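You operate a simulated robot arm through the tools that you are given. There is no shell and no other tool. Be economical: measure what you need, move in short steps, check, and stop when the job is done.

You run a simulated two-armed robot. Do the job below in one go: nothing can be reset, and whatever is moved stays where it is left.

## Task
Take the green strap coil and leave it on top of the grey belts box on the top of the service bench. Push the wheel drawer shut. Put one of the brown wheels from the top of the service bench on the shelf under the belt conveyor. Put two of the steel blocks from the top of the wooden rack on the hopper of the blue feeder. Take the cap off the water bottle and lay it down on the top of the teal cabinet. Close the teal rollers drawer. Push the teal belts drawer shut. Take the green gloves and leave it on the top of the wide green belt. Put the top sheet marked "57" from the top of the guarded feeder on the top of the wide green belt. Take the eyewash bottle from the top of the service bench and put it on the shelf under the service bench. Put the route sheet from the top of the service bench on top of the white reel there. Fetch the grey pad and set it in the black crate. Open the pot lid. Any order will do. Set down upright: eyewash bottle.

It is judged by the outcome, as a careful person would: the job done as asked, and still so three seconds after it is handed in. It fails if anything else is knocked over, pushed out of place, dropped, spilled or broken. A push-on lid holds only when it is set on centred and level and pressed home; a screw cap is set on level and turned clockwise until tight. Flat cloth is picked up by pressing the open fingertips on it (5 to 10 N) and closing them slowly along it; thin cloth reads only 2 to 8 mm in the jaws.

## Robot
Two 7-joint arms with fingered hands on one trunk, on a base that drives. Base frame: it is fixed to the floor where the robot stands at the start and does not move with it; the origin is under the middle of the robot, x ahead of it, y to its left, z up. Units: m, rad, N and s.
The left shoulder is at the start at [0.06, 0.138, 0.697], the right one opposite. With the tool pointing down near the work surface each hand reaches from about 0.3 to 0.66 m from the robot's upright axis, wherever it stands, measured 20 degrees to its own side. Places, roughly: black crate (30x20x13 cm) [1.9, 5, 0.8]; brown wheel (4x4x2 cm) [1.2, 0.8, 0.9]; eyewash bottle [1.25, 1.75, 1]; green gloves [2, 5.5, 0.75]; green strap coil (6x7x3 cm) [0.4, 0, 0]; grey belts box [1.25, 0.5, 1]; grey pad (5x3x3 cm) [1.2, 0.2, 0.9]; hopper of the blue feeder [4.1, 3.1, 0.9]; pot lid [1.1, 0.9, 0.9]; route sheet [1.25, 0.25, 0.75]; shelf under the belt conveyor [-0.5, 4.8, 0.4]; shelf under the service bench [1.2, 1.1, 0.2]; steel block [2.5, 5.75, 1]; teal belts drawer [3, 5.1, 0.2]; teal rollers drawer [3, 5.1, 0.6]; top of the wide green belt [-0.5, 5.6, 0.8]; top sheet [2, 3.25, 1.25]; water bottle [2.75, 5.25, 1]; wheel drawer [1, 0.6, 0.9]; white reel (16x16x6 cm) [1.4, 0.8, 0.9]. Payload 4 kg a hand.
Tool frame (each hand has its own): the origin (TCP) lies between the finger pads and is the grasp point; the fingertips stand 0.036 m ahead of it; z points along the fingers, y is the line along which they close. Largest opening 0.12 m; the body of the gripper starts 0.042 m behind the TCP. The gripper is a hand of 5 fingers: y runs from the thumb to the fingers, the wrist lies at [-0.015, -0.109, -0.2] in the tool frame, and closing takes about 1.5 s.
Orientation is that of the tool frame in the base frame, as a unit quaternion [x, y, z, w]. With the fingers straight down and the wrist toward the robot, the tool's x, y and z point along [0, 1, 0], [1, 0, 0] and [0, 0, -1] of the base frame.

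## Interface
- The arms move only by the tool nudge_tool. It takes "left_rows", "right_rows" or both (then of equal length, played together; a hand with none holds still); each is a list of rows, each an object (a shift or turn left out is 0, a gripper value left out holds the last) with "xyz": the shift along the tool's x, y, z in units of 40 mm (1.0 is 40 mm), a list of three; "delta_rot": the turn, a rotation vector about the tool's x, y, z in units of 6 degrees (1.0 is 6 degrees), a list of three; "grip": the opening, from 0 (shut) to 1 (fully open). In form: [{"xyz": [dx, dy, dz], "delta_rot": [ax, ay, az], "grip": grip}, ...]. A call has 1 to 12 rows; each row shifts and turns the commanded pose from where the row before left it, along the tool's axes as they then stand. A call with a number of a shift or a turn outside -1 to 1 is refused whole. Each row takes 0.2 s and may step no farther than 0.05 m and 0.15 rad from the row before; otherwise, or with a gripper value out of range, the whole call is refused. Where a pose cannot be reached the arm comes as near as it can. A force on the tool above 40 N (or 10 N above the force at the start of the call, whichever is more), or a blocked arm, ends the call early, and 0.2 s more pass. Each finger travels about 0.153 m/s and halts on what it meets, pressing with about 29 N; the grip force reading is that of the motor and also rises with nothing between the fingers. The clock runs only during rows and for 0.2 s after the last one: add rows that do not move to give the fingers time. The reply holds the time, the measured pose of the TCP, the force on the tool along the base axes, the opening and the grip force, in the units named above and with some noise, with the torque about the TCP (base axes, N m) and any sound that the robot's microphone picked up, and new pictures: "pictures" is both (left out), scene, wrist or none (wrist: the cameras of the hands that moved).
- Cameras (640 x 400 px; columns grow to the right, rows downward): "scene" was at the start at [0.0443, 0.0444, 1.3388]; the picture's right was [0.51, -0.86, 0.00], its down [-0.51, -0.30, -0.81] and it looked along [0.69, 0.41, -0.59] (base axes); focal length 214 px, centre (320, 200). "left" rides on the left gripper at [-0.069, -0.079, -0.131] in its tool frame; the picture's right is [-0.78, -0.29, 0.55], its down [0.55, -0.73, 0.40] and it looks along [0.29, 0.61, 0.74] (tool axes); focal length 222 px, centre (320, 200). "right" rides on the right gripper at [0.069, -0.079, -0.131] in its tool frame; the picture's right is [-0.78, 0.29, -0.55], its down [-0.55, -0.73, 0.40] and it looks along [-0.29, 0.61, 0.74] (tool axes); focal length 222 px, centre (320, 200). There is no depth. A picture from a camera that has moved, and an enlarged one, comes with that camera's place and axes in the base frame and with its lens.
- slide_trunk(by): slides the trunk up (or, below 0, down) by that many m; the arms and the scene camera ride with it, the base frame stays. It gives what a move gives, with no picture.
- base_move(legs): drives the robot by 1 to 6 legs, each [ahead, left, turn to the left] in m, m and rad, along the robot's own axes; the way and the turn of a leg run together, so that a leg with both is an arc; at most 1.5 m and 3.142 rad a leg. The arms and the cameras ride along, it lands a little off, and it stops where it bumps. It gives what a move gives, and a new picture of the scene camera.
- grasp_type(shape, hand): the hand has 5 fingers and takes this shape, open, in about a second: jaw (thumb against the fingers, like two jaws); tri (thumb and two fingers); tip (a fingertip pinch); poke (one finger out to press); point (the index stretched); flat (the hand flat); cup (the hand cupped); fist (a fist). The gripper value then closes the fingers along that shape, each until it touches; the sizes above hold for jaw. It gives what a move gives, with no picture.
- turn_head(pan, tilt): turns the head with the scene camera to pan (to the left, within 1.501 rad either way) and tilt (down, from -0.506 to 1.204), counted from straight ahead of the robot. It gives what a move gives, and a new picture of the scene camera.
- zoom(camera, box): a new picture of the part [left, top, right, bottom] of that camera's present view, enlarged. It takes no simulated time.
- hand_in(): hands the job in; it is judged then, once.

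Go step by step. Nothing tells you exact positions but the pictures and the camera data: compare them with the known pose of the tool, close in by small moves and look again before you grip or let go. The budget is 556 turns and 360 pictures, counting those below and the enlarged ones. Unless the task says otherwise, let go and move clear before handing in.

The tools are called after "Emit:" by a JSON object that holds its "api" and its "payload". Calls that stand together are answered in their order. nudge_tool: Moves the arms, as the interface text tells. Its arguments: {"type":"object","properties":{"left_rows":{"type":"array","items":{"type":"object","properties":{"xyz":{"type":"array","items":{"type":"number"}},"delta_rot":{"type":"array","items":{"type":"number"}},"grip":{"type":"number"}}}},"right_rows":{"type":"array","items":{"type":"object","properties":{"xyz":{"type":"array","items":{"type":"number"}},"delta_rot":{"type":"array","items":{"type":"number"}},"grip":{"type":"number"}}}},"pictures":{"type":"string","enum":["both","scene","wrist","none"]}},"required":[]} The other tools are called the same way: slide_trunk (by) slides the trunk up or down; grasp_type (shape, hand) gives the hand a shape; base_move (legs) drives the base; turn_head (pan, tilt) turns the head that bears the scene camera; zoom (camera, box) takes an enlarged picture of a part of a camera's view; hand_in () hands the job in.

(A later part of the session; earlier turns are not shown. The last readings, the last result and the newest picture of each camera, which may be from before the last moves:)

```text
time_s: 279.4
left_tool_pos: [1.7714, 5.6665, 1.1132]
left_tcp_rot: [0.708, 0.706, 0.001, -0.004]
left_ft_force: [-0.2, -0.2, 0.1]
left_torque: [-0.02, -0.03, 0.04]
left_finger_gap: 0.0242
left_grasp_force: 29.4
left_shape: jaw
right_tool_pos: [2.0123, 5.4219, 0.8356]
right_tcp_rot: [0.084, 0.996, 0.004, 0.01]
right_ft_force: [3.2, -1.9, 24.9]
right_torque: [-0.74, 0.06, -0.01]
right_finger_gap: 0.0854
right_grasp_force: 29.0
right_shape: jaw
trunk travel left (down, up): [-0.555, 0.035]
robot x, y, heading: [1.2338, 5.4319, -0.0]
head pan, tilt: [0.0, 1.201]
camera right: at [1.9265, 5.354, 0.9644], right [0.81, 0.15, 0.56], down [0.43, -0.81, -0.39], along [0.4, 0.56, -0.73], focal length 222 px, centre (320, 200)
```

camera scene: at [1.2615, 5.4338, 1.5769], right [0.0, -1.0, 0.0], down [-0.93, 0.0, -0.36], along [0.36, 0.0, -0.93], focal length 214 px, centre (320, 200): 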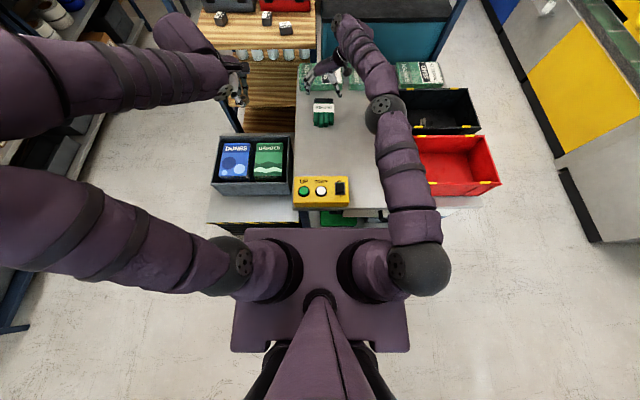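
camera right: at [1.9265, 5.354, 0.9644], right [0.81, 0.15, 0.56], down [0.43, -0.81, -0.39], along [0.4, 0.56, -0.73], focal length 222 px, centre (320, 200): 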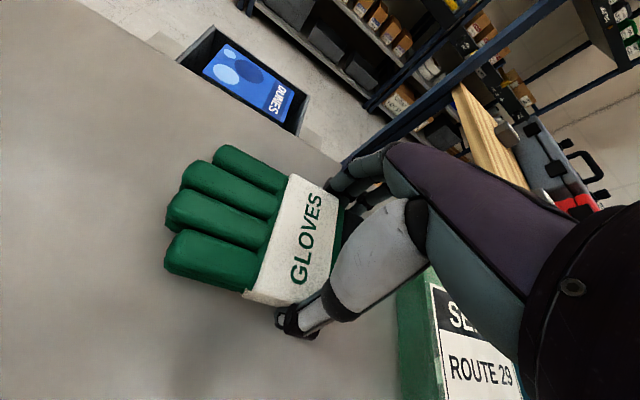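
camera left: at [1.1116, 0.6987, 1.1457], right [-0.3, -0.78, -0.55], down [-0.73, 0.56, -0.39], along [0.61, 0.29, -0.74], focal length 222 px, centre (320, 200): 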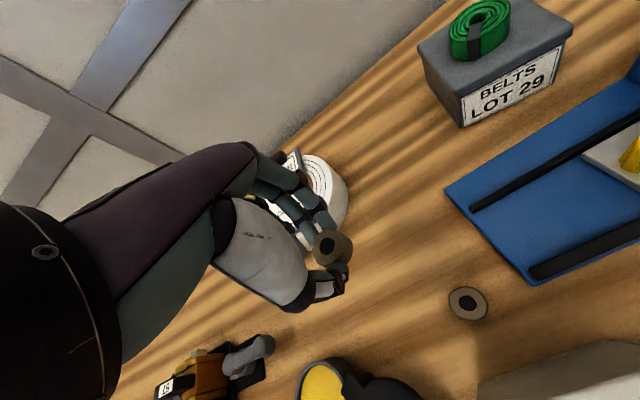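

Emit:
{"api": "nudge_tool", "payload": {"right_rows": [{"xyz": [0, 0, -0.3]}, {"xyz": [0, 0, -0.4]}, {"xyz": [0, 0, -0.6]}, {"xyz": [0, 0, -0.8]}, {"xyz": [0, 0, -0.8]}, {"xyz": [0, 0, -0.8]}, {"xyz": [0, 0, -0.8]}], "pictures": "wrist"}}

```text
time_s: 281.0
left_tool_pos: [1.7721, 5.6672, 1.1128]
left_tcp_rot: [0.709, 0.705, 0.0, -0.004]
left_ft_force: [-0.3, 0.4, -0.2]
left_torque: [0.02, -0.04, 0.02]
left_finger_gap: 0.0241
left_grasp_force: 28.8
left_shape: jaw
right_tool_pos: [2.0079, 5.423, 1.0145]
right_tcp_rot: [0.083, 0.996, 0.002, 0.009]
right_ft_force: [-0.6, 0.0, -1.0]
right_torque: [-0.01, -0.07, 0.01]
right_finger_gap: 0.086
right_grasp_force: 28.9
right_shape: jaw
trunk travel left (down, up): [-0.555, 0.035]
robot x, y, heading: [1.2321, 5.4315, 0.002]
head pan, tilt: [0.0, 1.201]
camera right: at [1.9232, 5.3545, 1.1438], right [0.81, 0.15, 0.56], down [0.43, -0.81, -0.39], along [0.4, 0.56, -0.73], focal length 222 px, centre (320, 200)
```

right: 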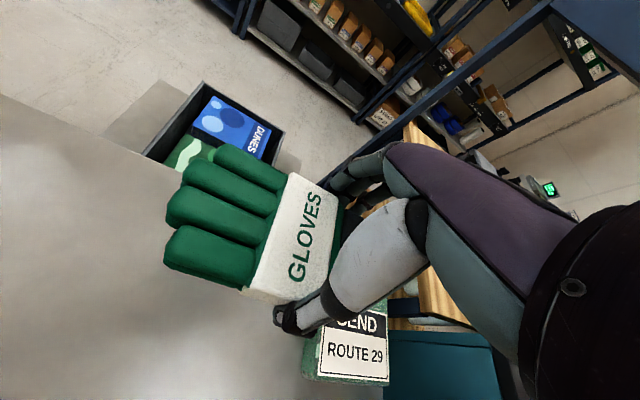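

Gloves held. Retract, back away, and turn toward the conveyor.

Emit:
{"api": "nudge_tool", "payload": {"right_rows": [{"xyz": [0.5, 0, -0.7]}, {"xyz": [0.8, -0.1, -0.5]}, {"xyz": [0.9, -0.1, 0], "delta_rot": [0, 0, 1]}, {"xyz": [0.9, -0.1, 0], "delta_rot": [0, 0, 1]}, {"xyz": [0.9, -0.1, 0], "delta_rot": [0, 0, 1]}, {"xyz": [0.9, -0.1, 0], "delta_rot": [0, 0, 1]}, {"xyz": [0.8, -0.3, 0], "delta_rot": [0, 0, 1]}, {"delta_rot": [0, 0, 1]}, {"delta_rot": [0, 0, 1]}, {"delta_rot": [0, 0, 1]}], "pictures": "none"}}

Emit:
{"api": "base_move", "payload": {"legs": [[-0.35, 0, 0], [0, 0, 1.57]]}}

Emit:
{"api": "turn_head", "payload": {"pan": 0.8, "tilt": 0.5}}

```text
time_s: 283.2
left_tool_pos: [1.7722, 5.6671, 1.1136]
left_tcp_rot: [0.708, 0.706, 0.0, -0.005]
left_ft_force: [-0.5, -0.3, 0.2]
left_torque: [-0.01, 0.0, -0.01]
left_finger_gap: 0.0241
left_grasp_force: 29.0
left_shape: jaw
right_tool_pos: [1.7819, 5.4641, 1.0599]
right_tcp_rot: [0.482, 0.876, 0.007, 0.006]
right_ft_force: [-0.2, -0.5, -1.9]
right_torque: [-0.03, -0.07, -0.01]
right_finger_gap: 0.0857
right_grasp_force: 29.0
right_shape: jaw
trunk travel left (down, up): [-0.555, 0.035]
robot x, y, heading: [1.2354, 5.434, 0.002]
head pan, tilt: [0.0, 1.201]
```

```text
time_s: 289.3
left_tool_pos: [0.6515, 5.9749, 1.1126]
left_tcp_rot: [0.006, 1.0, -0.003, -0.005]
left_ft_force: [0.0, -0.5, 0.4]
left_torque: [-0.03, 0.01, 0.0]
left_finger_gap: 0.0239
left_grasp_force: 28.6
left_shape: jaw
right_tool_pos: [0.8558, 5.9833, 1.0589]
right_tcp_rot: [-0.275, 0.961, 0.009, 0.0]
right_ft_force: [-0.7, -0.4, -0.9]
right_torque: [0.04, -0.01, -0.02]
right_finger_gap: 0.0854
right_grasp_force: 29.1
right_shape: jaw
trunk travel left (down, up): [-0.555, 0.035]
robot x, y, heading: [0.8807, 5.4347, 1.569]
head pan, tilt: [0.0, 1.201]
camera scene: at [0.8803, 5.4608, 1.577], right [1.0, -0.01, 0.0], down [-0.01, -0.93, -0.36], along [0.0, 0.36, -0.93], focal length 214 px, centre (320, 200)
```

scene: 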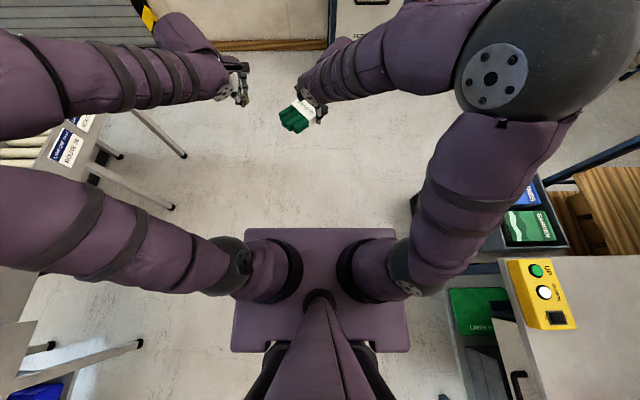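

```text
time_s: 290.4
left_tool_pos: [0.6509, 5.9747, 1.1136]
left_tcp_rot: [0.005, 1.0, -0.004, -0.004]
left_ft_force: [-0.5, 0.0, -0.3]
left_torque: [0.04, -0.01, -0.01]
left_finger_gap: 0.0242
left_grasp_force: 28.7
left_shape: jaw
right_tool_pos: [0.8564, 5.9833, 1.0599]
right_tcp_rot: [-0.277, 0.961, 0.009, 0.0]
right_ft_force: [-0.3, 0.1, -0.9]
right_torque: [0.02, -0.06, 0.01]
right_finger_gap: 0.085
right_grasp_force: 28.6
right_shape: jaw
trunk travel left (down, up): [-0.555, 0.035]
robot x, y, heading: [0.8829, 5.4364, 1.566]
head pan, tilt: [0.799, 0.499]
camera scene: at [0.8154, 5.4689, 1.6306], right [0.7, 0.71, 0.0], down [0.34, -0.34, -0.88], along [-0.62, 0.62, -0.48], focal length 214 px, centre (320, 200)
```

scene: 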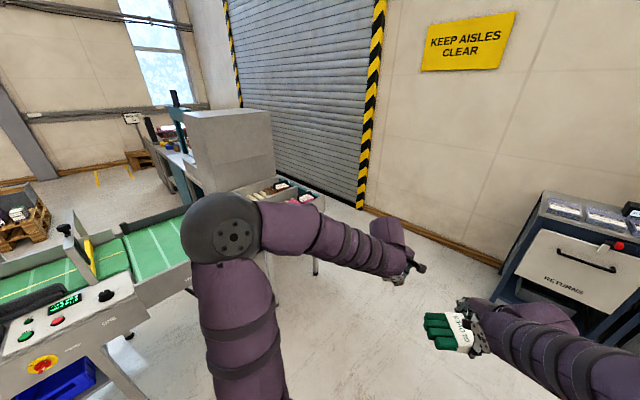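

Emit:
{"api": "base_move", "payload": {"legs": [[0, 0, 1.57]]}}

Emit:
{"api": "turn_head", "payload": {"pan": 0, "tilt": 0.6}}

```text
time_s: 294.7
left_tool_pos: [0.3499, 5.1855, 1.1131]
left_tcp_rot: [0.716, -0.698, 0.006, 0.0]
left_ft_force: [0.0, -0.4, 0.0]
left_torque: [0.02, -0.01, -0.01]
left_finger_gap: 0.0239
left_grasp_force: 29.1
left_shape: jaw
right_tool_pos: [0.334, 5.3875, 1.0591]
right_tcp_rot: [0.883, -0.469, -0.006, 0.007]
right_ft_force: [-0.9, 0.2, -0.8]
right_torque: [0.05, 0.03, -0.01]
right_finger_gap: 0.0854
right_grasp_force: 29.5
right_shape: jaw
trunk travel left (down, up): [-0.555, 0.035]
robot x, y, heading: [0.8831, 5.436, -3.109]
head pan, tilt: [0.799, 0.499]
camera scene: at [0.8488, 5.3682, 1.6307], right [-0.74, 0.67, 0.0], down [0.32, 0.35, -0.88], along [-0.59, -0.65, -0.48], focal length 214 px, centre (320, 200)
```

scene: 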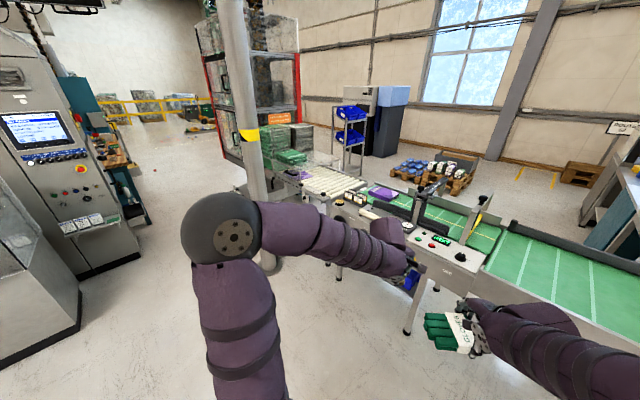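

```text
time_s: 295.8
left_tool_pos: [0.3487, 5.1851, 1.1119]
left_tcp_rot: [0.717, -0.697, 0.005, 0.001]
left_ft_force: [-0.3, 0.1, -0.5]
left_torque: [-0.02, 0.03, -0.02]
left_finger_gap: 0.0241
left_grasp_force: 28.9
left_shape: jaw
right_tool_pos: [0.3344, 5.3878, 1.0597]
right_tcp_rot: [0.884, -0.468, -0.006, 0.007]
right_ft_force: [0.0, -0.4, -1.5]
right_torque: [0.02, 0.0, 0.0]
right_finger_gap: 0.085
right_grasp_force: 29.2
right_shape: jaw
trunk travel left (down, up): [-0.555, 0.035]
robot x, y, heading: [0.8807, 5.4333, -3.11]
head pan, tilt: [0.0, 0.6]
camera scene: at [0.8218, 5.4327, 1.6216], right [-0.03, 1.0, 0.0], down [0.56, 0.02, -0.83], along [-0.82, -0.03, -0.56], focal length 214 px, centre (320, 200)
```

scene: 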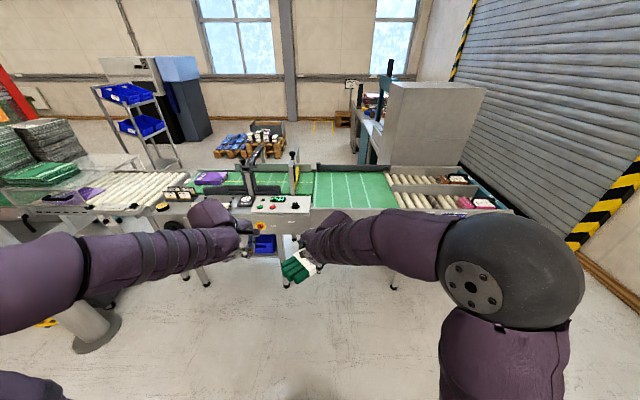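

The wide green belt centre ≈ (−0.52, 5.6); the shelf with the blue bin is under the control panel. Zoom.

Emit:
{"api": "zoom", "payload": {"camera": "scene", "box": [140, 160, 300, 290]}}

Emit:
{"api": "zoom", "payload": {"camera": "scene", "box": [240, 140, 400, 240]}}

```text
3.08 times, centred on (220, 225) of scene
camera zoom: at [0.8218, 5.4327, 1.6216], right [-0.03, 1.0, 0.0], down [0.56, 0.02, -0.83], along [-0.82, -0.03, -0.56], focal length 660 px, centre (628, 123)
```

zoom: 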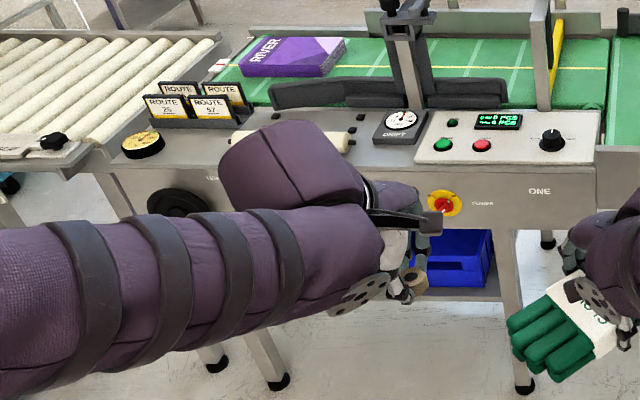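

```text
4.00 times, centred on (320, 190) of scene
camera zoom: at [0.8218, 5.4327, 1.6216], right [-0.03, 1.0, 0.0], down [0.56, 0.02, -0.83], along [-0.82, -0.03, -0.56], focal length 858 px, centre (320, 240)
```

zoom: 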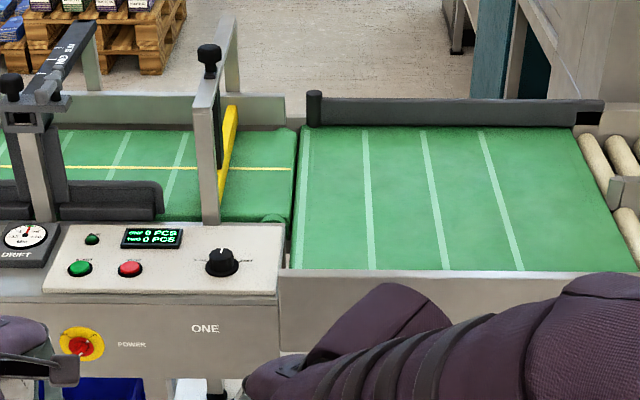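

The wide belt spans x −0.30…−0.81, y 5.36…5.9. A gantry stands near y 5.2, so retract and raise the left hand; shift the right hand to the right.

Emit:
{"api": "nudge_tool", "payload": {"left_rows": [{"xyz": [0.3, -0.6, -0.6]}, {"xyz": [0.3, -0.6, -0.6]}, {"xyz": [0.3, -0.6, -0.6]}, {"xyz": [0.3, -0.6, -0.6]}, {"xyz": [0.3, -0.6, -0.6]}, {"xyz": [0.3, -0.6, -0.6]}, {"xyz": [0.3, -0.6, -0.6]}, {"xyz": [0.3, 0, -0.6]}], "right_rows": [{"delta_rot": [0, 0, 1]}, {"delta_rot": [0, 0, 1]}, {"delta_rot": [0, 0, 1]}, {"delta_rot": [0, 0, 1]}, {"delta_rot": [0, 0, 1]}, {"xyz": [-0.9, 0, 0]}, {"xyz": [-0.9, 0, 0]}, {"xyz": [-0.9, 0, 0]}], "pictures": "none"}}

Emit:
{"api": "nudge_tool", "payload": {"right_rows": [{"xyz": [-0.9, 0, 0]}, {"xyz": [-0.9, 0, 0]}, {"xyz": [-0.9, 0, 0]}], "pictures": "none"}}

Emit:
{"api": "base_move", "payload": {"legs": [[0.62, 0, -0.03]]}}

```text
time_s: 297.6
left_tool_pos: [0.5213, 5.0956, 1.31]
left_tcp_rot: [0.716, -0.698, 0.007, 0.0]
left_ft_force: [0.1, -0.1, -0.8]
left_torque: [0.0, -0.03, -0.03]
left_finger_gap: 0.0239
left_grasp_force: 29.3
left_shape: jaw
right_tool_pos: [0.3276, 5.5018, 1.0601]
right_tcp_rot: [0.732, -0.681, -0.004, 0.008]
right_ft_force: [-0.8, 0.9, -1.0]
right_torque: [0.04, 0.03, -0.01]
right_finger_gap: 0.0851
right_grasp_force: 29.2
right_shape: jaw
trunk travel left (down, up): [-0.555, 0.035]
robot x, y, heading: [0.8791, 5.4325, -3.112]
head pan, tilt: [0.0, 0.6]
```

```text
time_s: 298.4
left_tool_pos: [0.5199, 5.0971, 1.31]
left_tcp_rot: [0.716, -0.698, 0.006, 0.0]
left_ft_force: [-0.7, 0.5, -0.8]
left_torque: [-0.03, -0.02, -0.02]
left_finger_gap: 0.0239
left_grasp_force: 29.3
left_shape: jaw
right_tool_pos: [0.3169, 5.6085, 1.059]
right_tcp_rot: [0.732, -0.681, -0.004, 0.008]
right_ft_force: [-1.1, -0.2, -1.3]
right_torque: [0.05, 0.01, 0.01]
right_finger_gap: 0.0853
right_grasp_force: 29.4
right_shape: jaw
trunk travel left (down, up): [-0.555, 0.035]
robot x, y, heading: [0.8842, 5.4338, -3.109]
head pan, tilt: [0.0, 0.6]
```

```text
time_s: 301.9
left_tool_pos: [-0.0994, 5.0905, 1.31]
left_tcp_rot: [0.709, -0.705, 0.005, 0.001]
left_ft_force: [0.8, -0.8, -0.7]
left_torque: [-0.03, -0.03, -0.01]
left_finger_gap: 0.0234
left_grasp_force: 29.0
left_shape: jaw
right_tool_pos: [-0.293, 5.605, 1.0603]
right_tcp_rot: [0.726, -0.688, -0.005, 0.007]
right_ft_force: [0.5, 0.2, -1.2]
right_torque: [0.03, -0.01, -0.02]
right_finger_gap: 0.0849
right_grasp_force: 29.2
right_shape: jaw
trunk travel left (down, up): [-0.555, 0.035]
robot x, y, heading: [0.2666, 5.4226, -3.132]
head pan, tilt: [0.0, 0.6]
camera scene: at [0.2076, 5.4211, 1.6216], right [-0.01, 1.0, 0.0], down [0.57, 0.01, -0.82], along [-0.82, -0.01, -0.57], focal length 214 px, centre (320, 200)
```

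scene: 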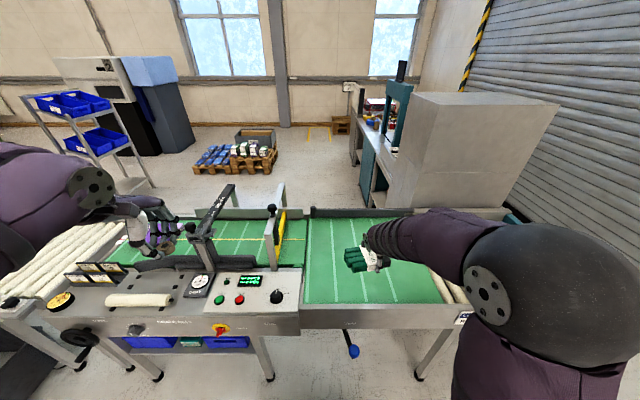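

Emit:
{"api": "nudge_tool", "payload": {"right_rows": [{"xyz": [0, 0.9, 0]}, {"xyz": [0, 0.9, 0]}, {"xyz": [0, 0.9, 0]}, {"xyz": [0, 0.9, 0.4]}, {"xyz": [0, 0.9, 0.6]}, {"xyz": [0, 0, 0.9]}, {"xyz": [0, 0, 0.9]}, {"xyz": [0, 0, 0.6]}, {"xyz": [0, 0, 0]}], "pictures": "both"}}

```text
time_s: 303.9
left_tool_pos: [-0.0994, 5.0906, 1.3095]
left_tcp_rot: [0.71, -0.704, 0.006, 0.0]
left_ft_force: [0.2, -0.5, -0.8]
left_torque: [-0.02, 0.01, 0.01]
left_finger_gap: 0.0239
left_grasp_force: 29.6
left_shape: jaw
right_tool_pos: [-0.4764, 5.5924, 0.9274]
right_tcp_rot: [0.727, -0.687, -0.005, 0.008]
right_ft_force: [-0.5, -0.5, -0.3]
right_torque: [0.06, -0.02, -0.01]
right_finger_gap: 0.085
right_grasp_force: 29.2
right_shape: jaw
trunk travel left (down, up): [-0.555, 0.035]
robot x, y, heading: [0.2688, 5.4188, -3.134]
head pan, tilt: [0.0, 0.6]
camera scene: at [0.2084, 5.4212, 1.6216], right [-0.01, 1.0, 0.0], down [0.56, 0.01, -0.82], along [-0.82, -0.01, -0.57], focal length 214 px, centre (320, 200)
camera right: at [-0.3921, 5.5277, 1.0566], right [-0.32, 0.77, 0.55], down [0.7, 0.59, -0.41], along [-0.64, 0.25, -0.73], focal length 222 px, centre (320, 200)
```

scene: 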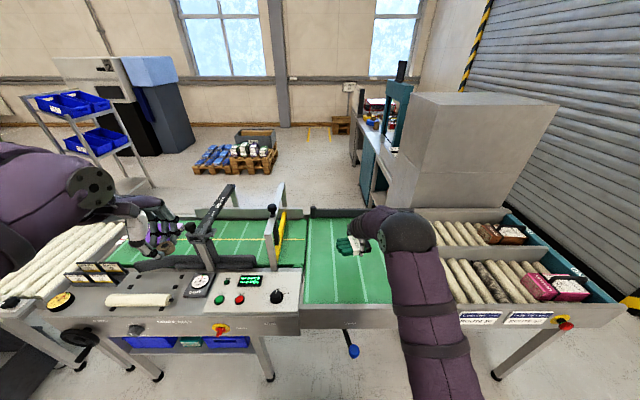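
right: 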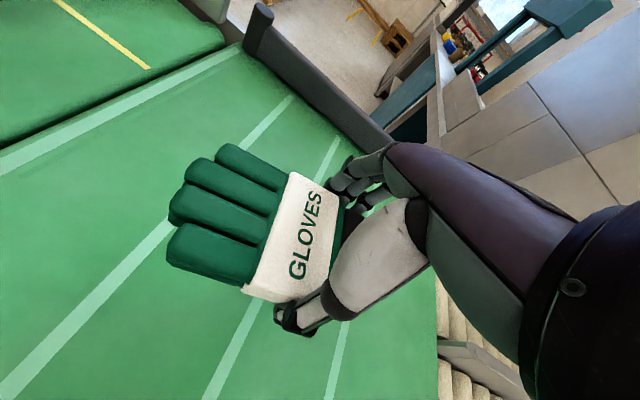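

Emit:
{"api": "nudge_tool", "payload": {"right_rows": [{"xyz": [0, 0, 0.6]}, {"xyz": [0, 0, 0.5]}, {"xyz": [0, 0, 0.3]}, {"xyz": [0, 0, 0]}], "pictures": "none"}}

Emit:
{"api": "nudge_tool", "payload": {"right_rows": [{"xyz": [0, 0, 0.15]}, {"xyz": [0, 0, 0.15]}, {"xyz": [0, 0, 0]}], "pictures": "none"}}

```text
time_s: 304.9
left_tool_pos: [-0.0996, 5.0883, 1.3099]
left_tcp_rot: [0.709, -0.705, 0.006, 0.001]
left_ft_force: [-0.3, -0.4, -0.3]
left_torque: [-0.02, -0.02, 0.0]
left_finger_gap: 0.024
left_grasp_force: 29.4
left_shape: jaw
right_tool_pos: [-0.4776, 5.5942, 0.8731]
right_tcp_rot: [0.726, -0.688, -0.004, 0.008]
right_ft_force: [0.9, 1.1, -1.0]
right_torque: [0.06, 0.0, -0.01]
right_finger_gap: 0.0848
right_grasp_force: 28.8
right_shape: jaw
trunk travel left (down, up): [-0.555, 0.035]
robot x, y, heading: [0.2661, 5.4236, -3.134]
head pan, tilt: [0.0, 0.6]
```

```text
time_s: 305.7
left_tool_pos: [-0.0985, 5.09, 1.3105]
left_tcp_rot: [0.71, -0.704, 0.006, 0.001]
left_ft_force: [0.7, -0.2, -0.4]
left_torque: [-0.01, -0.04, -0.02]
left_finger_gap: 0.0239
left_grasp_force: 28.6
left_shape: jaw
right_tool_pos: [-0.4763, 5.595, 0.8607]
right_tcp_rot: [0.726, -0.688, -0.005, 0.008]
right_ft_force: [-1.3, 0.0, -1.0]
right_torque: [0.07, 0.02, -0.01]
right_finger_gap: 0.0851
right_grasp_force: 29.4
right_shape: jaw
trunk travel left (down, up): [-0.555, 0.035]
robot x, y, heading: [0.2662, 5.4213, -3.134]
head pan, tilt: [0.0, 0.6]
```

Emit:
{"api": "nudge_tool", "payload": {"right_rows": [{"xyz": [0, 0, 0.15]}, {"xyz": [0, 0, 0.15]}, {"xyz": [0, 0, 0]}], "pictures": "none"}}

Emit:
{"api": "nudge_tool", "payload": {"right_rows": [{"xyz": [0, 0, 0.15]}, {"xyz": [0, 0, 0.15]}, {"xyz": [0, 0, 0]}], "pictures": "wrist"}}

```text
time_s: 306.5
left_tool_pos: [-0.0993, 5.0897, 1.3101]
left_tcp_rot: [0.71, -0.704, 0.005, 0.0]
left_ft_force: [0.3, -0.7, 0.8]
left_torque: [0.01, 0.0, -0.01]
left_finger_gap: 0.0239
left_grasp_force: 28.7
left_shape: jaw
right_tool_pos: [-0.4763, 5.595, 0.8488]
right_tcp_rot: [0.726, -0.688, -0.004, 0.008]
right_ft_force: [0.0, -0.2, -1.1]
right_torque: [0.03, -0.01, -0.03]
right_finger_gap: 0.0849
right_grasp_force: 29.2
right_shape: jaw
trunk travel left (down, up): [-0.555, 0.035]
robot x, y, heading: [0.2667, 5.4229, -3.134]
head pan, tilt: [0.0, 0.6]
```

```text
time_s: 307.3
left_tool_pos: [-0.0988, 5.0888, 1.3103]
left_tcp_rot: [0.71, -0.704, 0.005, 0.001]
left_ft_force: [0.1, 0.5, 0.2]
left_torque: [-0.04, -0.01, 0.03]
left_finger_gap: 0.0244
left_grasp_force: 28.8
left_shape: jaw
right_tool_pos: [-0.4785, 5.5946, 0.8358]
right_tcp_rot: [0.726, -0.688, -0.006, 0.007]
right_ft_force: [1.6, 0.0, 4.4]
right_torque: [0.05, -0.34, 0.0]
right_finger_gap: 0.085
right_grasp_force: 28.7
right_shape: jaw
trunk travel left (down, up): [-0.555, 0.035]
robot x, y, heading: [0.2682, 5.419, -3.131]
head pan, tilt: [0.0, 0.6]
camera right: at [-0.393, 5.5298, 0.9651], right [-0.32, 0.77, 0.55], down [0.7, 0.59, -0.41], along [-0.64, 0.25, -0.73], focal length 222 px, centre (320, 200)
```

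right: 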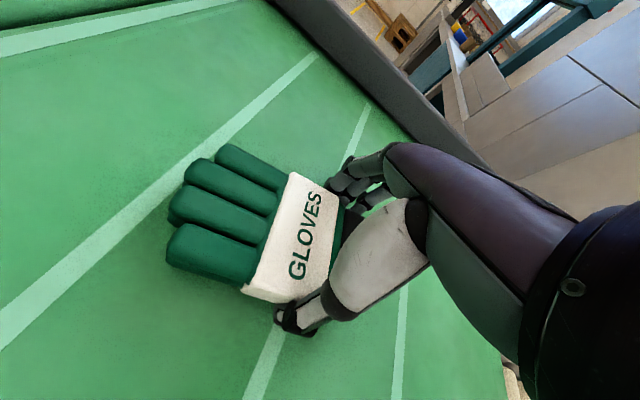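

Contact. Open and rise.

Emit:
{"api": "nudge_tool", "payload": {"right_rows": [{"grip": 0.8}, {"grip": 0.9}, {"grip": 1.0}, {"grip": 1.0}, {"xyz": [0, 0, -0.4]}, {"xyz": [0, 0, -0.8]}, {"xyz": [0, 0, -0.9]}, {"xyz": [0, 0, -0.9]}, {"xyz": [0, -0.5, -0.9]}, {"xyz": [0, -0.5, -0.9]}], "pictures": "both"}}

```text
time_s: 309.5
left_tool_pos: [-0.0983, 5.0891, 1.3109]
left_tcp_rot: [0.71, -0.705, 0.005, 0.0]
left_ft_force: [0.3, -0.5, -0.4]
left_torque: [-0.01, -0.01, 0.0]
left_finger_gap: 0.0239
left_grasp_force: 29.1
left_shape: jaw
right_tool_pos: [-0.4312, 5.5979, 1.0273]
right_tcp_rot: [0.726, -0.687, -0.005, 0.007]
right_ft_force: [-0.3, 0.9, -0.2]
right_torque: [0.01, -0.02, -0.02]
right_finger_gap: 0.1197
right_grasp_force: 0.0
right_shape: jaw
trunk travel left (down, up): [-0.555, 0.035]
robot x, y, heading: [0.268, 5.4191, -3.133]
head pan, tilt: [0.0, 0.6]
camera scene: at [0.2095, 5.4212, 1.6216], right [-0.01, 1.0, 0.0], down [0.56, 0.01, -0.83], along [-0.83, -0.01, -0.56], focal length 214 px, centre (320, 200)
camera right: at [-0.3473, 5.5332, 1.156], right [-0.32, 0.77, 0.55], down [0.7, 0.59, -0.41], along [-0.64, 0.25, -0.73], focal length 222 px, centre (320, 200)
```

scene: 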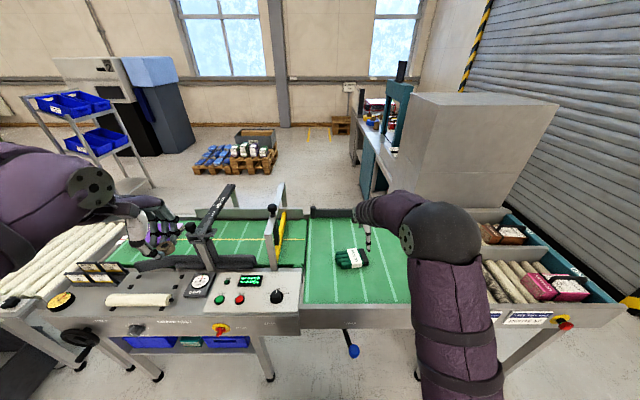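
right: 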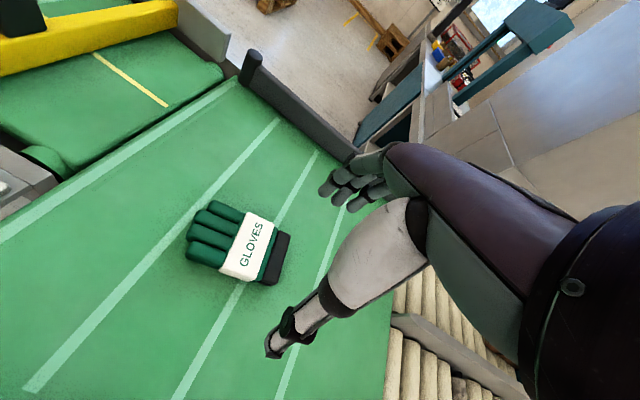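

Gloves are on the belt. Now the shelf: back off, lower the trunk and look under the conveyor.

Emit:
{"api": "nudge_tool", "payload": {"right_rows": [{"xyz": [0, -0.8, -0.8]}, {"xyz": [0, -0.8, -0.8]}, {"xyz": [0, -0.8, -0.8]}, {"xyz": [0, -0.8, -0.8]}], "pictures": "none"}}

Emit:
{"api": "base_move", "payload": {"legs": [[-0.55, 0.4, 0]]}}

Emit:
{"api": "slide_trunk", "payload": {"by": -0.4}}

Emit:
{"api": "turn_head", "payload": {"pan": 0.1, "tilt": 0.45}}

```text
time_s: 310.5
left_tool_pos: [-0.0977, 5.0895, 1.3099]
left_tcp_rot: [0.71, -0.705, 0.005, 0.001]
left_ft_force: [0.1, -0.1, -0.1]
left_torque: [-0.02, 0.02, 0.0]
left_finger_gap: 0.0241
left_grasp_force: 28.9
left_shape: jaw
right_tool_pos: [-0.3037, 5.6067, 1.1522]
right_tcp_rot: [0.725, -0.689, -0.005, 0.008]
right_ft_force: [0.7, 0.1, 0.5]
right_torque: [0.0, 0.03, 0.0]
right_finger_gap: 0.1196
right_grasp_force: 0.1
right_shape: jaw
trunk travel left (down, up): [-0.555, 0.035]
robot x, y, heading: [0.2676, 5.4243, -3.129]
head pan, tilt: [0.0, 0.6]
```

```text
time_s: 314.2
left_tool_pos: [0.4379, 4.7095, 1.3101]
left_tcp_rot: [-0.703, 0.712, -0.006, 0.0]
left_ft_force: [0.1, 1.7, -0.1]
left_torque: [0.04, 0.0, -0.04]
left_finger_gap: 0.0241
left_grasp_force: 29.1
left_shape: jaw
right_tool_pos: [0.2414, 5.2293, 1.1535]
right_tcp_rot: [0.719, -0.695, -0.004, 0.007]
right_ft_force: [1.0, -0.7, 0.5]
right_torque: [-0.01, 0.04, 0.02]
right_finger_gap: 0.1198
right_grasp_force: 0.0
right_shape: jaw
trunk travel left (down, up): [-0.555, 0.035]
robot x, y, heading: [0.8116, 5.0381, 3.135]
head pan, tilt: [0.0, 0.6]
camera scene: at [0.7517, 5.035, 1.6217], right [0.01, 1.0, 0.0], down [0.56, 0.0, -0.83], along [-0.83, 0.01, -0.56], focal length 214 px, centre (320, 200)
```

scene: 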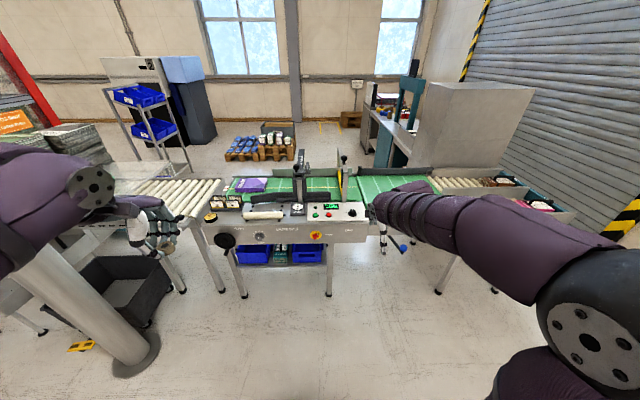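

```text
time_s: 318.0
left_tool_pos: [0.4372, 4.7095, 0.9105]
left_tcp_rot: [-0.702, 0.712, -0.006, 0.0]
left_ft_force: [-0.6, -0.4, -1.2]
left_torque: [0.03, 0.06, 0.01]
left_finger_gap: 0.024
left_grasp_force: 28.9
left_shape: jaw
right_tool_pos: [0.2413, 5.2297, 0.753]
right_tcp_rot: [0.719, -0.695, -0.004, 0.007]
right_ft_force: [0.6, 0.4, 0.5]
right_torque: [0.03, -0.02, -0.01]
right_finger_gap: 0.1198
right_grasp_force: 0.0
right_shape: jaw
trunk travel left (down, up): [-0.155, 0.435]
robot x, y, heading: [0.8139, 5.0358, 3.129]
head pan, tilt: [0.0, 0.6]
```

```text
time_s: 318.7
left_tool_pos: [0.4365, 4.7098, 0.91]
left_tcp_rot: [-0.703, 0.712, -0.005, -0.001]
left_ft_force: [-0.2, 0.0, -0.2]
left_torque: [-0.01, -0.01, 0.0]
left_finger_gap: 0.0239
left_grasp_force: 29.1
left_shape: jaw
right_tool_pos: [0.2405, 5.2292, 0.7533]
right_tcp_rot: [0.718, -0.696, -0.005, 0.008]
right_ft_force: [0.2, -0.1, -0.9]
right_torque: [-0.04, 0.02, 0.01]
right_finger_gap: 0.1195
right_grasp_force: 0.1
right_shape: jaw
trunk travel left (down, up): [-0.155, 0.435]
robot x, y, heading: [0.8111, 5.0379, 3.131]
head pan, tilt: [0.099, 0.45]
camera scene: at [0.748, 5.0263, 1.2351], right [-0.09, 1.0, 0.0], down [0.43, 0.04, -0.9], along [-0.9, -0.08, -0.44], focal length 214 px, centre (320, 200)
```

scene: 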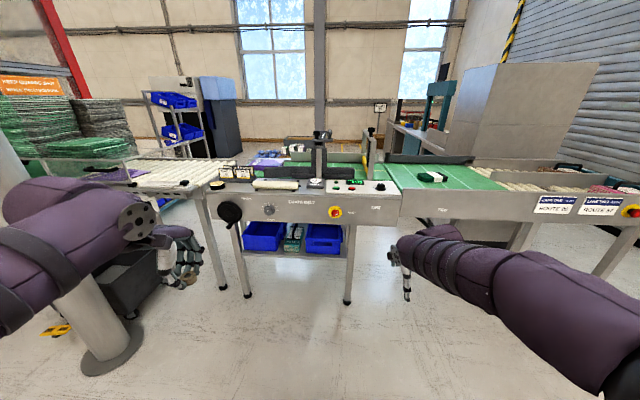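

Emit:
{"api": "zoom", "payload": {"camera": "scene", "box": [200, 160, 400, 310]}}

```text
2.67 times, centred on (300, 235) of scene
camera zoom: at [0.748, 5.0263, 1.2351], right [-0.09, 1.0, 0.0], down [0.43, 0.04, -0.9], along [-0.9, -0.08, -0.44], focal length 572 px, centre (373, 107)
```

zoom: 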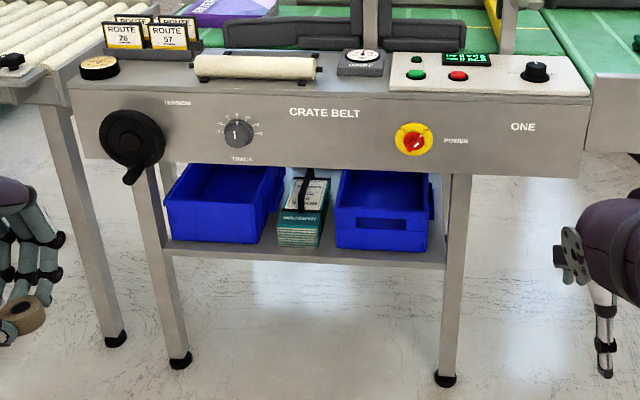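

The shelf (z≈0.38) is mostly filled with two bins and a box. I'll use the right wrist camera, pitched forward, to inspect free space.

Emit:
{"api": "nudge_tool", "payload": {"right_rows": [{"xyz": [0, 0, 0.8], "delta_rot": [-1, 0, 0]}, {"xyz": [0, 0, 0.8], "delta_rot": [-1, 0, 0]}, {"xyz": [0, 0, 0.8], "delta_rot": [-1, 0, 0]}, {"xyz": [0, -0.3, 0.8], "delta_rot": [-1, 0, 0]}, {"xyz": [0, -0.4, 0.8], "delta_rot": [-1, 0, 0]}, {"xyz": [0, -0.5, 0.8], "delta_rot": [-1, 0, 0]}, {"xyz": [0, -0.6, 0.6], "delta_rot": [-1, 0, 0]}, {"xyz": [0, -0.6, 0.5], "delta_rot": [-0.5, 0, 0]}, {"xyz": [0, 0, 0]}], "pictures": "wrist"}}

```text
time_s: 320.7
left_tool_pos: [0.4353, 4.7104, 0.9095]
left_tcp_rot: [-0.703, 0.711, -0.006, -0.001]
left_ft_force: [-0.3, 0.7, -0.5]
left_torque: [-0.04, -0.03, 0.0]
left_finger_gap: 0.0238
left_grasp_force: 29.0
left_shape: jaw
right_tool_pos: [0.2397, 5.2284, 0.4838]
right_tcp_rot: [0.661, -0.64, -0.271, 0.282]
right_ft_force: [-0.1, -0.8, 0.1]
right_torque: [0.0, 0.02, 0.01]
right_finger_gap: 0.1198
right_grasp_force: 0.1
right_shape: jaw
trunk travel left (down, up): [-0.155, 0.435]
robot x, y, heading: [0.8095, 5.0363, 3.131]
head pan, tilt: [0.099, 0.45]
camera right: at [0.3897, 5.1637, 0.5166], right [0.17, 0.79, 0.59], down [0.21, 0.55, -0.81], along [-0.96, 0.25, -0.07], focal length 222 px, centre (320, 200)
```

right: 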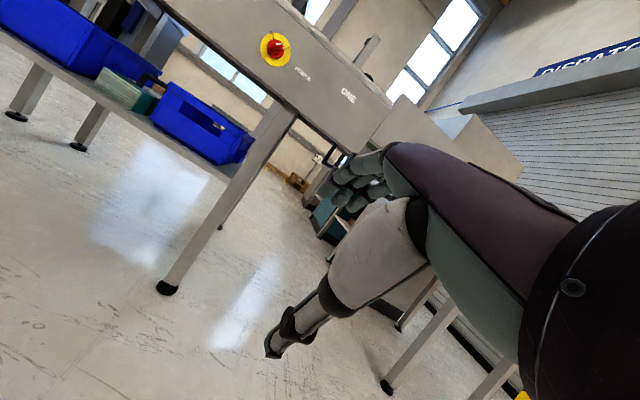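

Emit:
{"api": "zoom", "payload": {"camera": "right", "box": [60, 20, 320, 200]}}

```text
2.22 times, centred on (190, 110) of right
camera zoom: at [0.3897, 5.1637, 0.5166], right [0.17, 0.79, 0.59], down [0.21, 0.55, -0.81], along [-0.96, 0.25, -0.07], focal length 494 px, centre (609, 400)
```

zoom: 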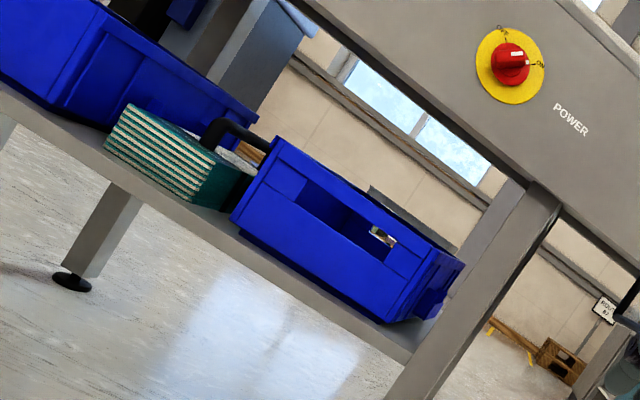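

Emit:
{"api": "nudge_tool", "payload": {"right_rows": [{"delta_rot": [1, 0, 0]}, {"delta_rot": [1, 0, 0]}, {"delta_rot": [1, 0, 0]}, {"delta_rot": [1, 0, 0]}, {"delta_rot": [1, 0, 0]}, {"xyz": [0.9, 0, 0], "delta_rot": [0, 0, 0]}, {"xyz": [0.9, 0, 0]}, {"xyz": [0.9, 0, 0]}, {"xyz": [0.9, 0, 0]}], "pictures": "none"}}

Emit:
{"api": "base_move", "payload": {"legs": [[0.3, 0, 0]]}}

Emit:
{"api": "zoom", "payload": {"camera": "right", "box": [0, 0, 640, 400]}}

```text
time_s: 322.7
left_tool_pos: [0.4368, 4.7077, 0.9092]
left_tcp_rot: [-0.702, 0.712, -0.006, 0.0]
left_ft_force: [-1.0, 0.1, 0.2]
left_torque: [-0.04, 0.0, 0.01]
left_finger_gap: 0.0242
left_grasp_force: 29.1
left_shape: jaw
right_tool_pos: [0.2433, 5.0828, 0.487]
right_tcp_rot: [0.711, -0.689, -0.095, 0.101]
right_ft_force: [0.0, -0.1, -0.6]
right_torque: [-0.04, 0.01, -0.01]
right_finger_gap: 0.12
right_grasp_force: 0.1
right_shape: jaw
trunk travel left (down, up): [-0.155, 0.435]
robot x, y, heading: [0.8127, 5.032, 3.132]
head pan, tilt: [0.099, 0.45]
```

```text
time_s: 324.8
left_tool_pos: [0.1242, 4.7121, 0.9105]
left_tcp_rot: [-0.703, 0.711, -0.005, 0.0]
left_ft_force: [-0.3, -0.1, 1.1]
left_torque: [-0.01, -0.01, 0.01]
left_finger_gap: 0.024
left_grasp_force: 29.1
left_shape: jaw
right_tool_pos: [-0.0697, 5.0866, 0.4853]
right_tcp_rot: [0.712, -0.689, -0.095, 0.102]
right_ft_force: [0.3, 0.2, 0.5]
right_torque: [-0.01, -0.03, 0.01]
right_finger_gap: 0.1197
right_grasp_force: 0.1
right_shape: jaw
trunk travel left (down, up): [-0.155, 0.435]
robot x, y, heading: [0.4942, 5.0346, 3.133]
head pan, tilt: [0.099, 0.45]
camera scene: at [0.4346, 5.0289, 1.2352], right [-0.09, 1.0, 0.0], down [0.43, 0.04, -0.9], along [-0.9, -0.08, -0.44], focal length 214 px, centre (320, 200)
```

scene: 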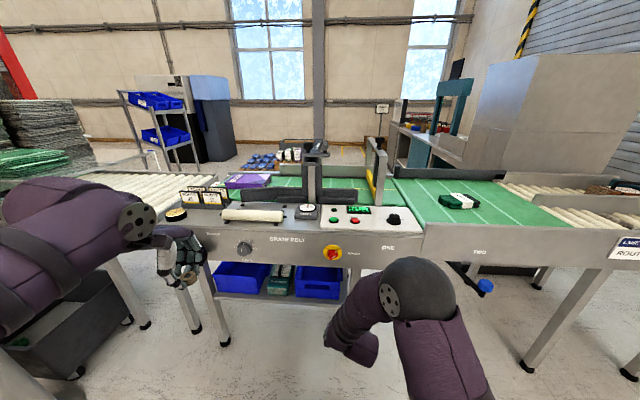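

```text
1.00 times, centred on (320, 200) of right (not enlarged: the box is as wide or as high as the picture)
camera zoom: at [0.0439, 5.0208, 0.5905], right [-0.16, 0.78, 0.6], down [0.58, 0.57, -0.59], along [-0.8, 0.26, -0.54], focal length 222 px, centre (320, 200)
```

zoom: 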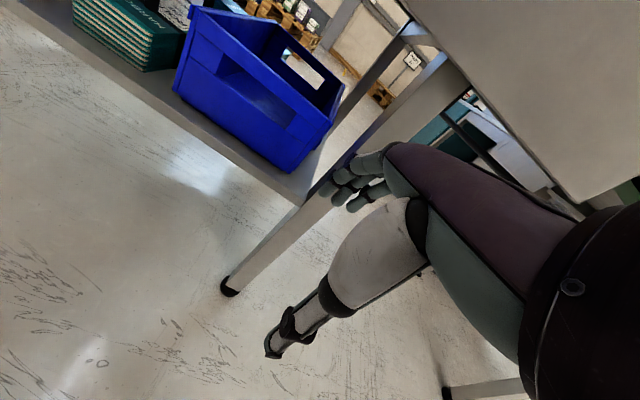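

Emit:
{"api": "zoom", "payload": {"camera": "right", "box": [60, 0, 380, 220]}}

```text
1.82 times, centred on (220, 110) of right
camera zoom: at [0.0439, 5.0208, 0.5905], right [-0.16, 0.78, 0.6], down [0.58, 0.57, -0.59], along [-0.8, 0.26, -0.54], focal length 404 px, centre (502, 364)
```

zoom: 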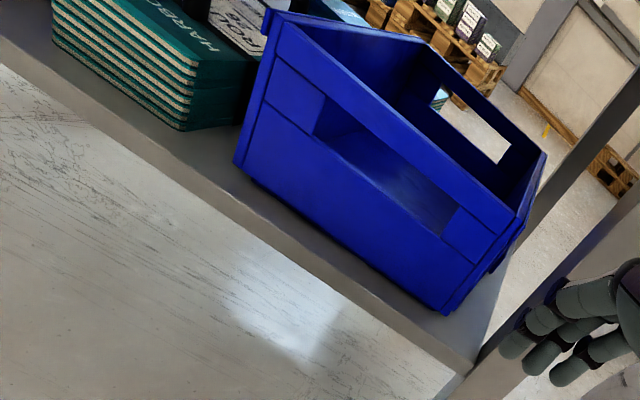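

There's a pocket at the shelf front: centre ≈ (−0.258, 4.828), shelf z≈0.381, opening up to z 0.61. The hand must come in nearly horizontal, so I'll set the wheel on the floor and re-grip it sideways with a pitched fingertip pinch.

Emit:
{"api": "base_move", "payload": {"legs": [[-0.4, 0, 0]]}}

Emit:
{"api": "slide_trunk", "payload": {"by": -0.15}}

Emit:
{"api": "nudge_tool", "payload": {"left_rows": [{"xyz": [-0.5, 0.5, 1]}, {"xyz": [0, 0.3, 1]}, {"xyz": [0, 0.3, 1]}, {"xyz": [0, 0.3, 1]}, {"xyz": [0, 0, 1]}, {"xyz": [0, 0, 1]}, {"xyz": [0, 0, 1]}, {"xyz": [0, 0, 1]}, {"xyz": [0, 0, 1]}, {"xyz": [0, 0, 1]}, {"xyz": [0, 0, 1]}, {"xyz": [0, 0, 1]}], "pictures": "wrist"}}

```text
time_s: 327.3
left_tool_pos: [0.5195, 4.7107, 0.9096]
left_tcp_rot: [-0.699, 0.715, -0.005, -0.001]
left_ft_force: [0.7, 0.1, -0.8]
left_torque: [-0.01, -0.01, -0.01]
left_finger_gap: 0.0241
left_grasp_force: 29.0
left_shape: jaw
right_tool_pos: [0.3319, 5.0874, 0.4873]
right_tcp_rot: [0.709, -0.692, -0.096, 0.101]
right_ft_force: [-0.6, 0.1, 0.4]
right_torque: [0.02, -0.04, -0.02]
right_finger_gap: 0.1198
right_grasp_force: 0.0
right_shape: jaw
trunk travel left (down, up): [-0.155, 0.435]
robot x, y, heading: [0.8947, 5.0343, 3.12]
head pan, tilt: [0.099, 0.45]
camera scene: at [0.8355, 5.024, 1.2352], right [-0.08, 1.0, 0.0], down [0.43, 0.03, -0.9], along [-0.9, -0.07, -0.44], focal length 214 px, centre (320, 200)
```

scene: 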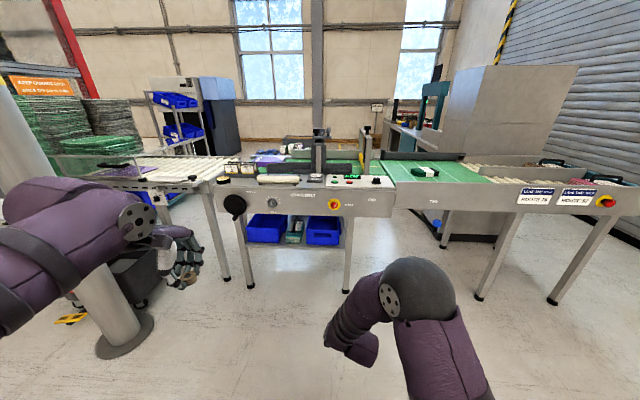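

```text
time_s: 329.1
left_tool_pos: [0.5221, 4.7112, 0.76]
left_tcp_rot: [-0.699, 0.715, -0.005, 0.0]
left_ft_force: [0.3, -0.3, -0.8]
left_torque: [-0.03, -0.02, -0.03]
left_finger_gap: 0.0237
left_grasp_force: 29.0
left_shape: jaw
right_tool_pos: [0.3316, 5.0863, 0.3366]
right_tcp_rot: [0.708, -0.692, -0.096, 0.101]
right_ft_force: [-0.4, 0.2, -0.2]
right_torque: [-0.03, -0.03, -0.03]
right_finger_gap: 0.1197
right_grasp_force: 0.1
right_shape: jaw
trunk travel left (down, up): [-0.005, 0.585]
robot x, y, heading: [0.8972, 5.0287, 3.119]
head pan, tilt: [0.099, 0.45]
```

```text
time_s: 331.7
left_tool_pos: [0.4761, 4.7423, 0.4022]
left_tcp_rot: [-0.7, 0.715, -0.005, -0.001]
left_ft_force: [-0.6, -0.1, -1.1]
left_torque: [0.01, 0.01, -0.02]
left_finger_gap: 0.024
left_grasp_force: 28.8
left_shape: jaw
left hand out of reach, approached as far as the arm can: row 9, 10, 11, 12
right_tool_pos: [0.3322, 5.0871, 0.3351]
right_tcp_rot: [0.708, -0.692, -0.096, 0.101]
right_ft_force: [0.7, 0.4, 0.9]
right_torque: [0.0, -0.01, 0.03]
right_finger_gap: 0.1198
right_grasp_force: 0.1
right_shape: jaw
trunk travel left (down, up): [-0.005, 0.585]
robot x, y, heading: [0.8977, 5.0319, 3.123]
head pan, tilt: [0.099, 0.45]
camera left: at [0.5548, 4.8093, 0.5323], right [0.31, 0.77, -0.55], down [0.73, -0.57, -0.39], along [-0.61, -0.28, -0.74], focal length 222 px, centre (320, 200)
```

left: 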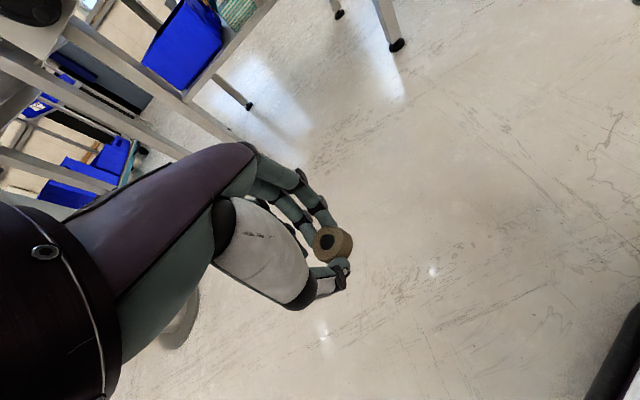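

Emit:
{"api": "nudge_tool", "payload": {"left_rows": [{"xyz": [0, 0.9, 0]}, {"xyz": [0, 0.9, 0]}, {"xyz": [0, 0.9, 0]}, {"xyz": [0, 0.6, 0]}, {"xyz": [0, 0, 1]}, {"xyz": [0, 0, 1]}, {"xyz": [0, 0, 1]}, {"xyz": [0, 0, 1]}, {"xyz": [0, 0, 1]}, {"xyz": [0, 0, 1]}, {"xyz": [0, 0, 0]}], "pictures": "wrist"}}

```text
time_s: 334.1
left_tool_pos: [0.3877, 4.8297, 0.2502]
left_tcp_rot: [-0.702, 0.712, -0.002, 0.0]
left_ft_force: [-0.2, -0.1, -0.5]
left_torque: [-0.01, -0.01, 0.02]
left_finger_gap: 0.024
left_grasp_force: 29.2
left_shape: jaw
left hand out of reach, approached as far as the arm can: row 4, 5, 6, 7, 8, 9, 10
right_tool_pos: [0.3277, 5.141, 0.3223]
right_tcp_rot: [-0.675, 0.727, 0.097, -0.084]
right_ft_force: [0.1, 0.5, -0.4]
right_torque: [0.0, -0.01, -0.03]
right_finger_gap: 0.1201
right_grasp_force: 0.1
right_shape: jaw
trunk travel left (down, up): [-0.005, 0.585]
robot x, y, heading: [0.9008, 5.0323, 3.12]
head pan, tilt: [0.099, 0.45]
camera left: at [0.4673, 4.8977, 0.3815], right [0.3, 0.78, -0.55], down [0.73, -0.56, -0.4], along [-0.62, -0.28, -0.74], focal length 222 px, centre (320, 200)
```

left: 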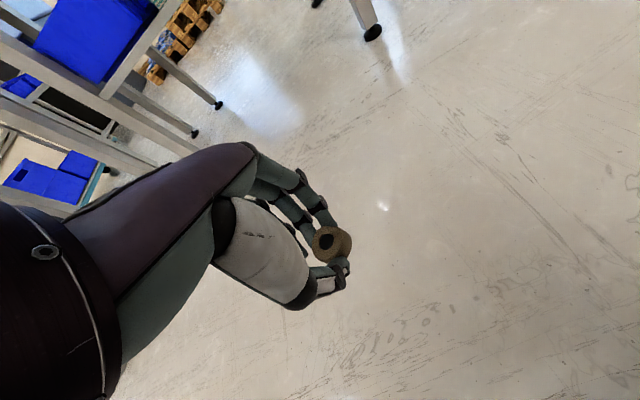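

The arms are interfering; move the right hand up and away.

Emit:
{"api": "nudge_tool", "payload": {"right_rows": [{"xyz": [-0.9, 0, 0]}, {"xyz": [-0.9, 0, -0.3]}, {"xyz": [-0.9, 0, -0.3]}, {"xyz": [-0.9, 0, -0.5]}, {"xyz": [-0.5, 0, -0.8]}, {"xyz": [0, 0, -0.9]}, {"xyz": [0, 0, -0.9]}, {"xyz": [0, 0, -0.9]}, {"xyz": [0, 0, -0.9]}, {"xyz": [0, 0, -0.9]}, {"xyz": [0, 0, -0.9]}], "left_rows": [{"xyz": [0, 0, 0]}, {"xyz": [0, 0, 0]}, {"xyz": [0, 0, 0]}, {"xyz": [0, 0, 0]}, {"xyz": [0, 0, 0]}, {"xyz": [0.9, 0, 0]}, {"xyz": [0.9, 0, 0]}, {"xyz": [0, 0, 1]}, {"xyz": [0, 0, 1]}, {"xyz": [0, 0, 1]}, {"xyz": [0, 0, 1]}], "pictures": "scene"}}

```text
time_s: 336.5
left_tool_pos: [0.4223, 4.8701, 0.2024]
left_tcp_rot: [-0.699, 0.715, -0.007, -0.001]
left_ft_force: [-0.4, -0.1, -0.5]
left_torque: [0.01, 0.03, 0.03]
left_finger_gap: 0.0238
left_grasp_force: 29.6
left_shape: jaw
left hand out of reach, approached as far as the arm can: row 6, 7, 8, 9, 10, 11
right_tool_pos: [0.4068, 5.2543, 0.6159]
right_tcp_rot: [0.709, -0.692, -0.095, 0.1]
right_ft_force: [-0.6, -0.6, -0.3]
right_torque: [0.02, -0.01, -0.03]
right_finger_gap: 0.1201
right_grasp_force: 0.0
right_shape: jaw
trunk travel left (down, up): [-0.005, 0.585]
robot x, y, heading: [0.8972, 5.0311, 3.12]
head pan, tilt: [0.099, 0.45]
camera scene: at [0.8354, 5.024, 1.0852], right [-0.08, 1.0, 0.0], down [0.43, 0.03, -0.9], along [-0.9, -0.07, -0.44], focal length 214 px, centre (320, 200)
```

scene: 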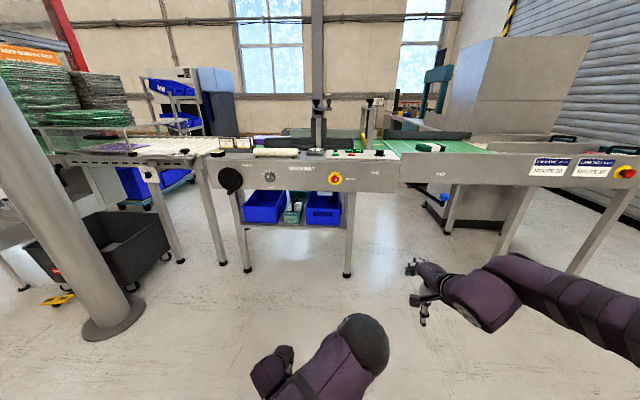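

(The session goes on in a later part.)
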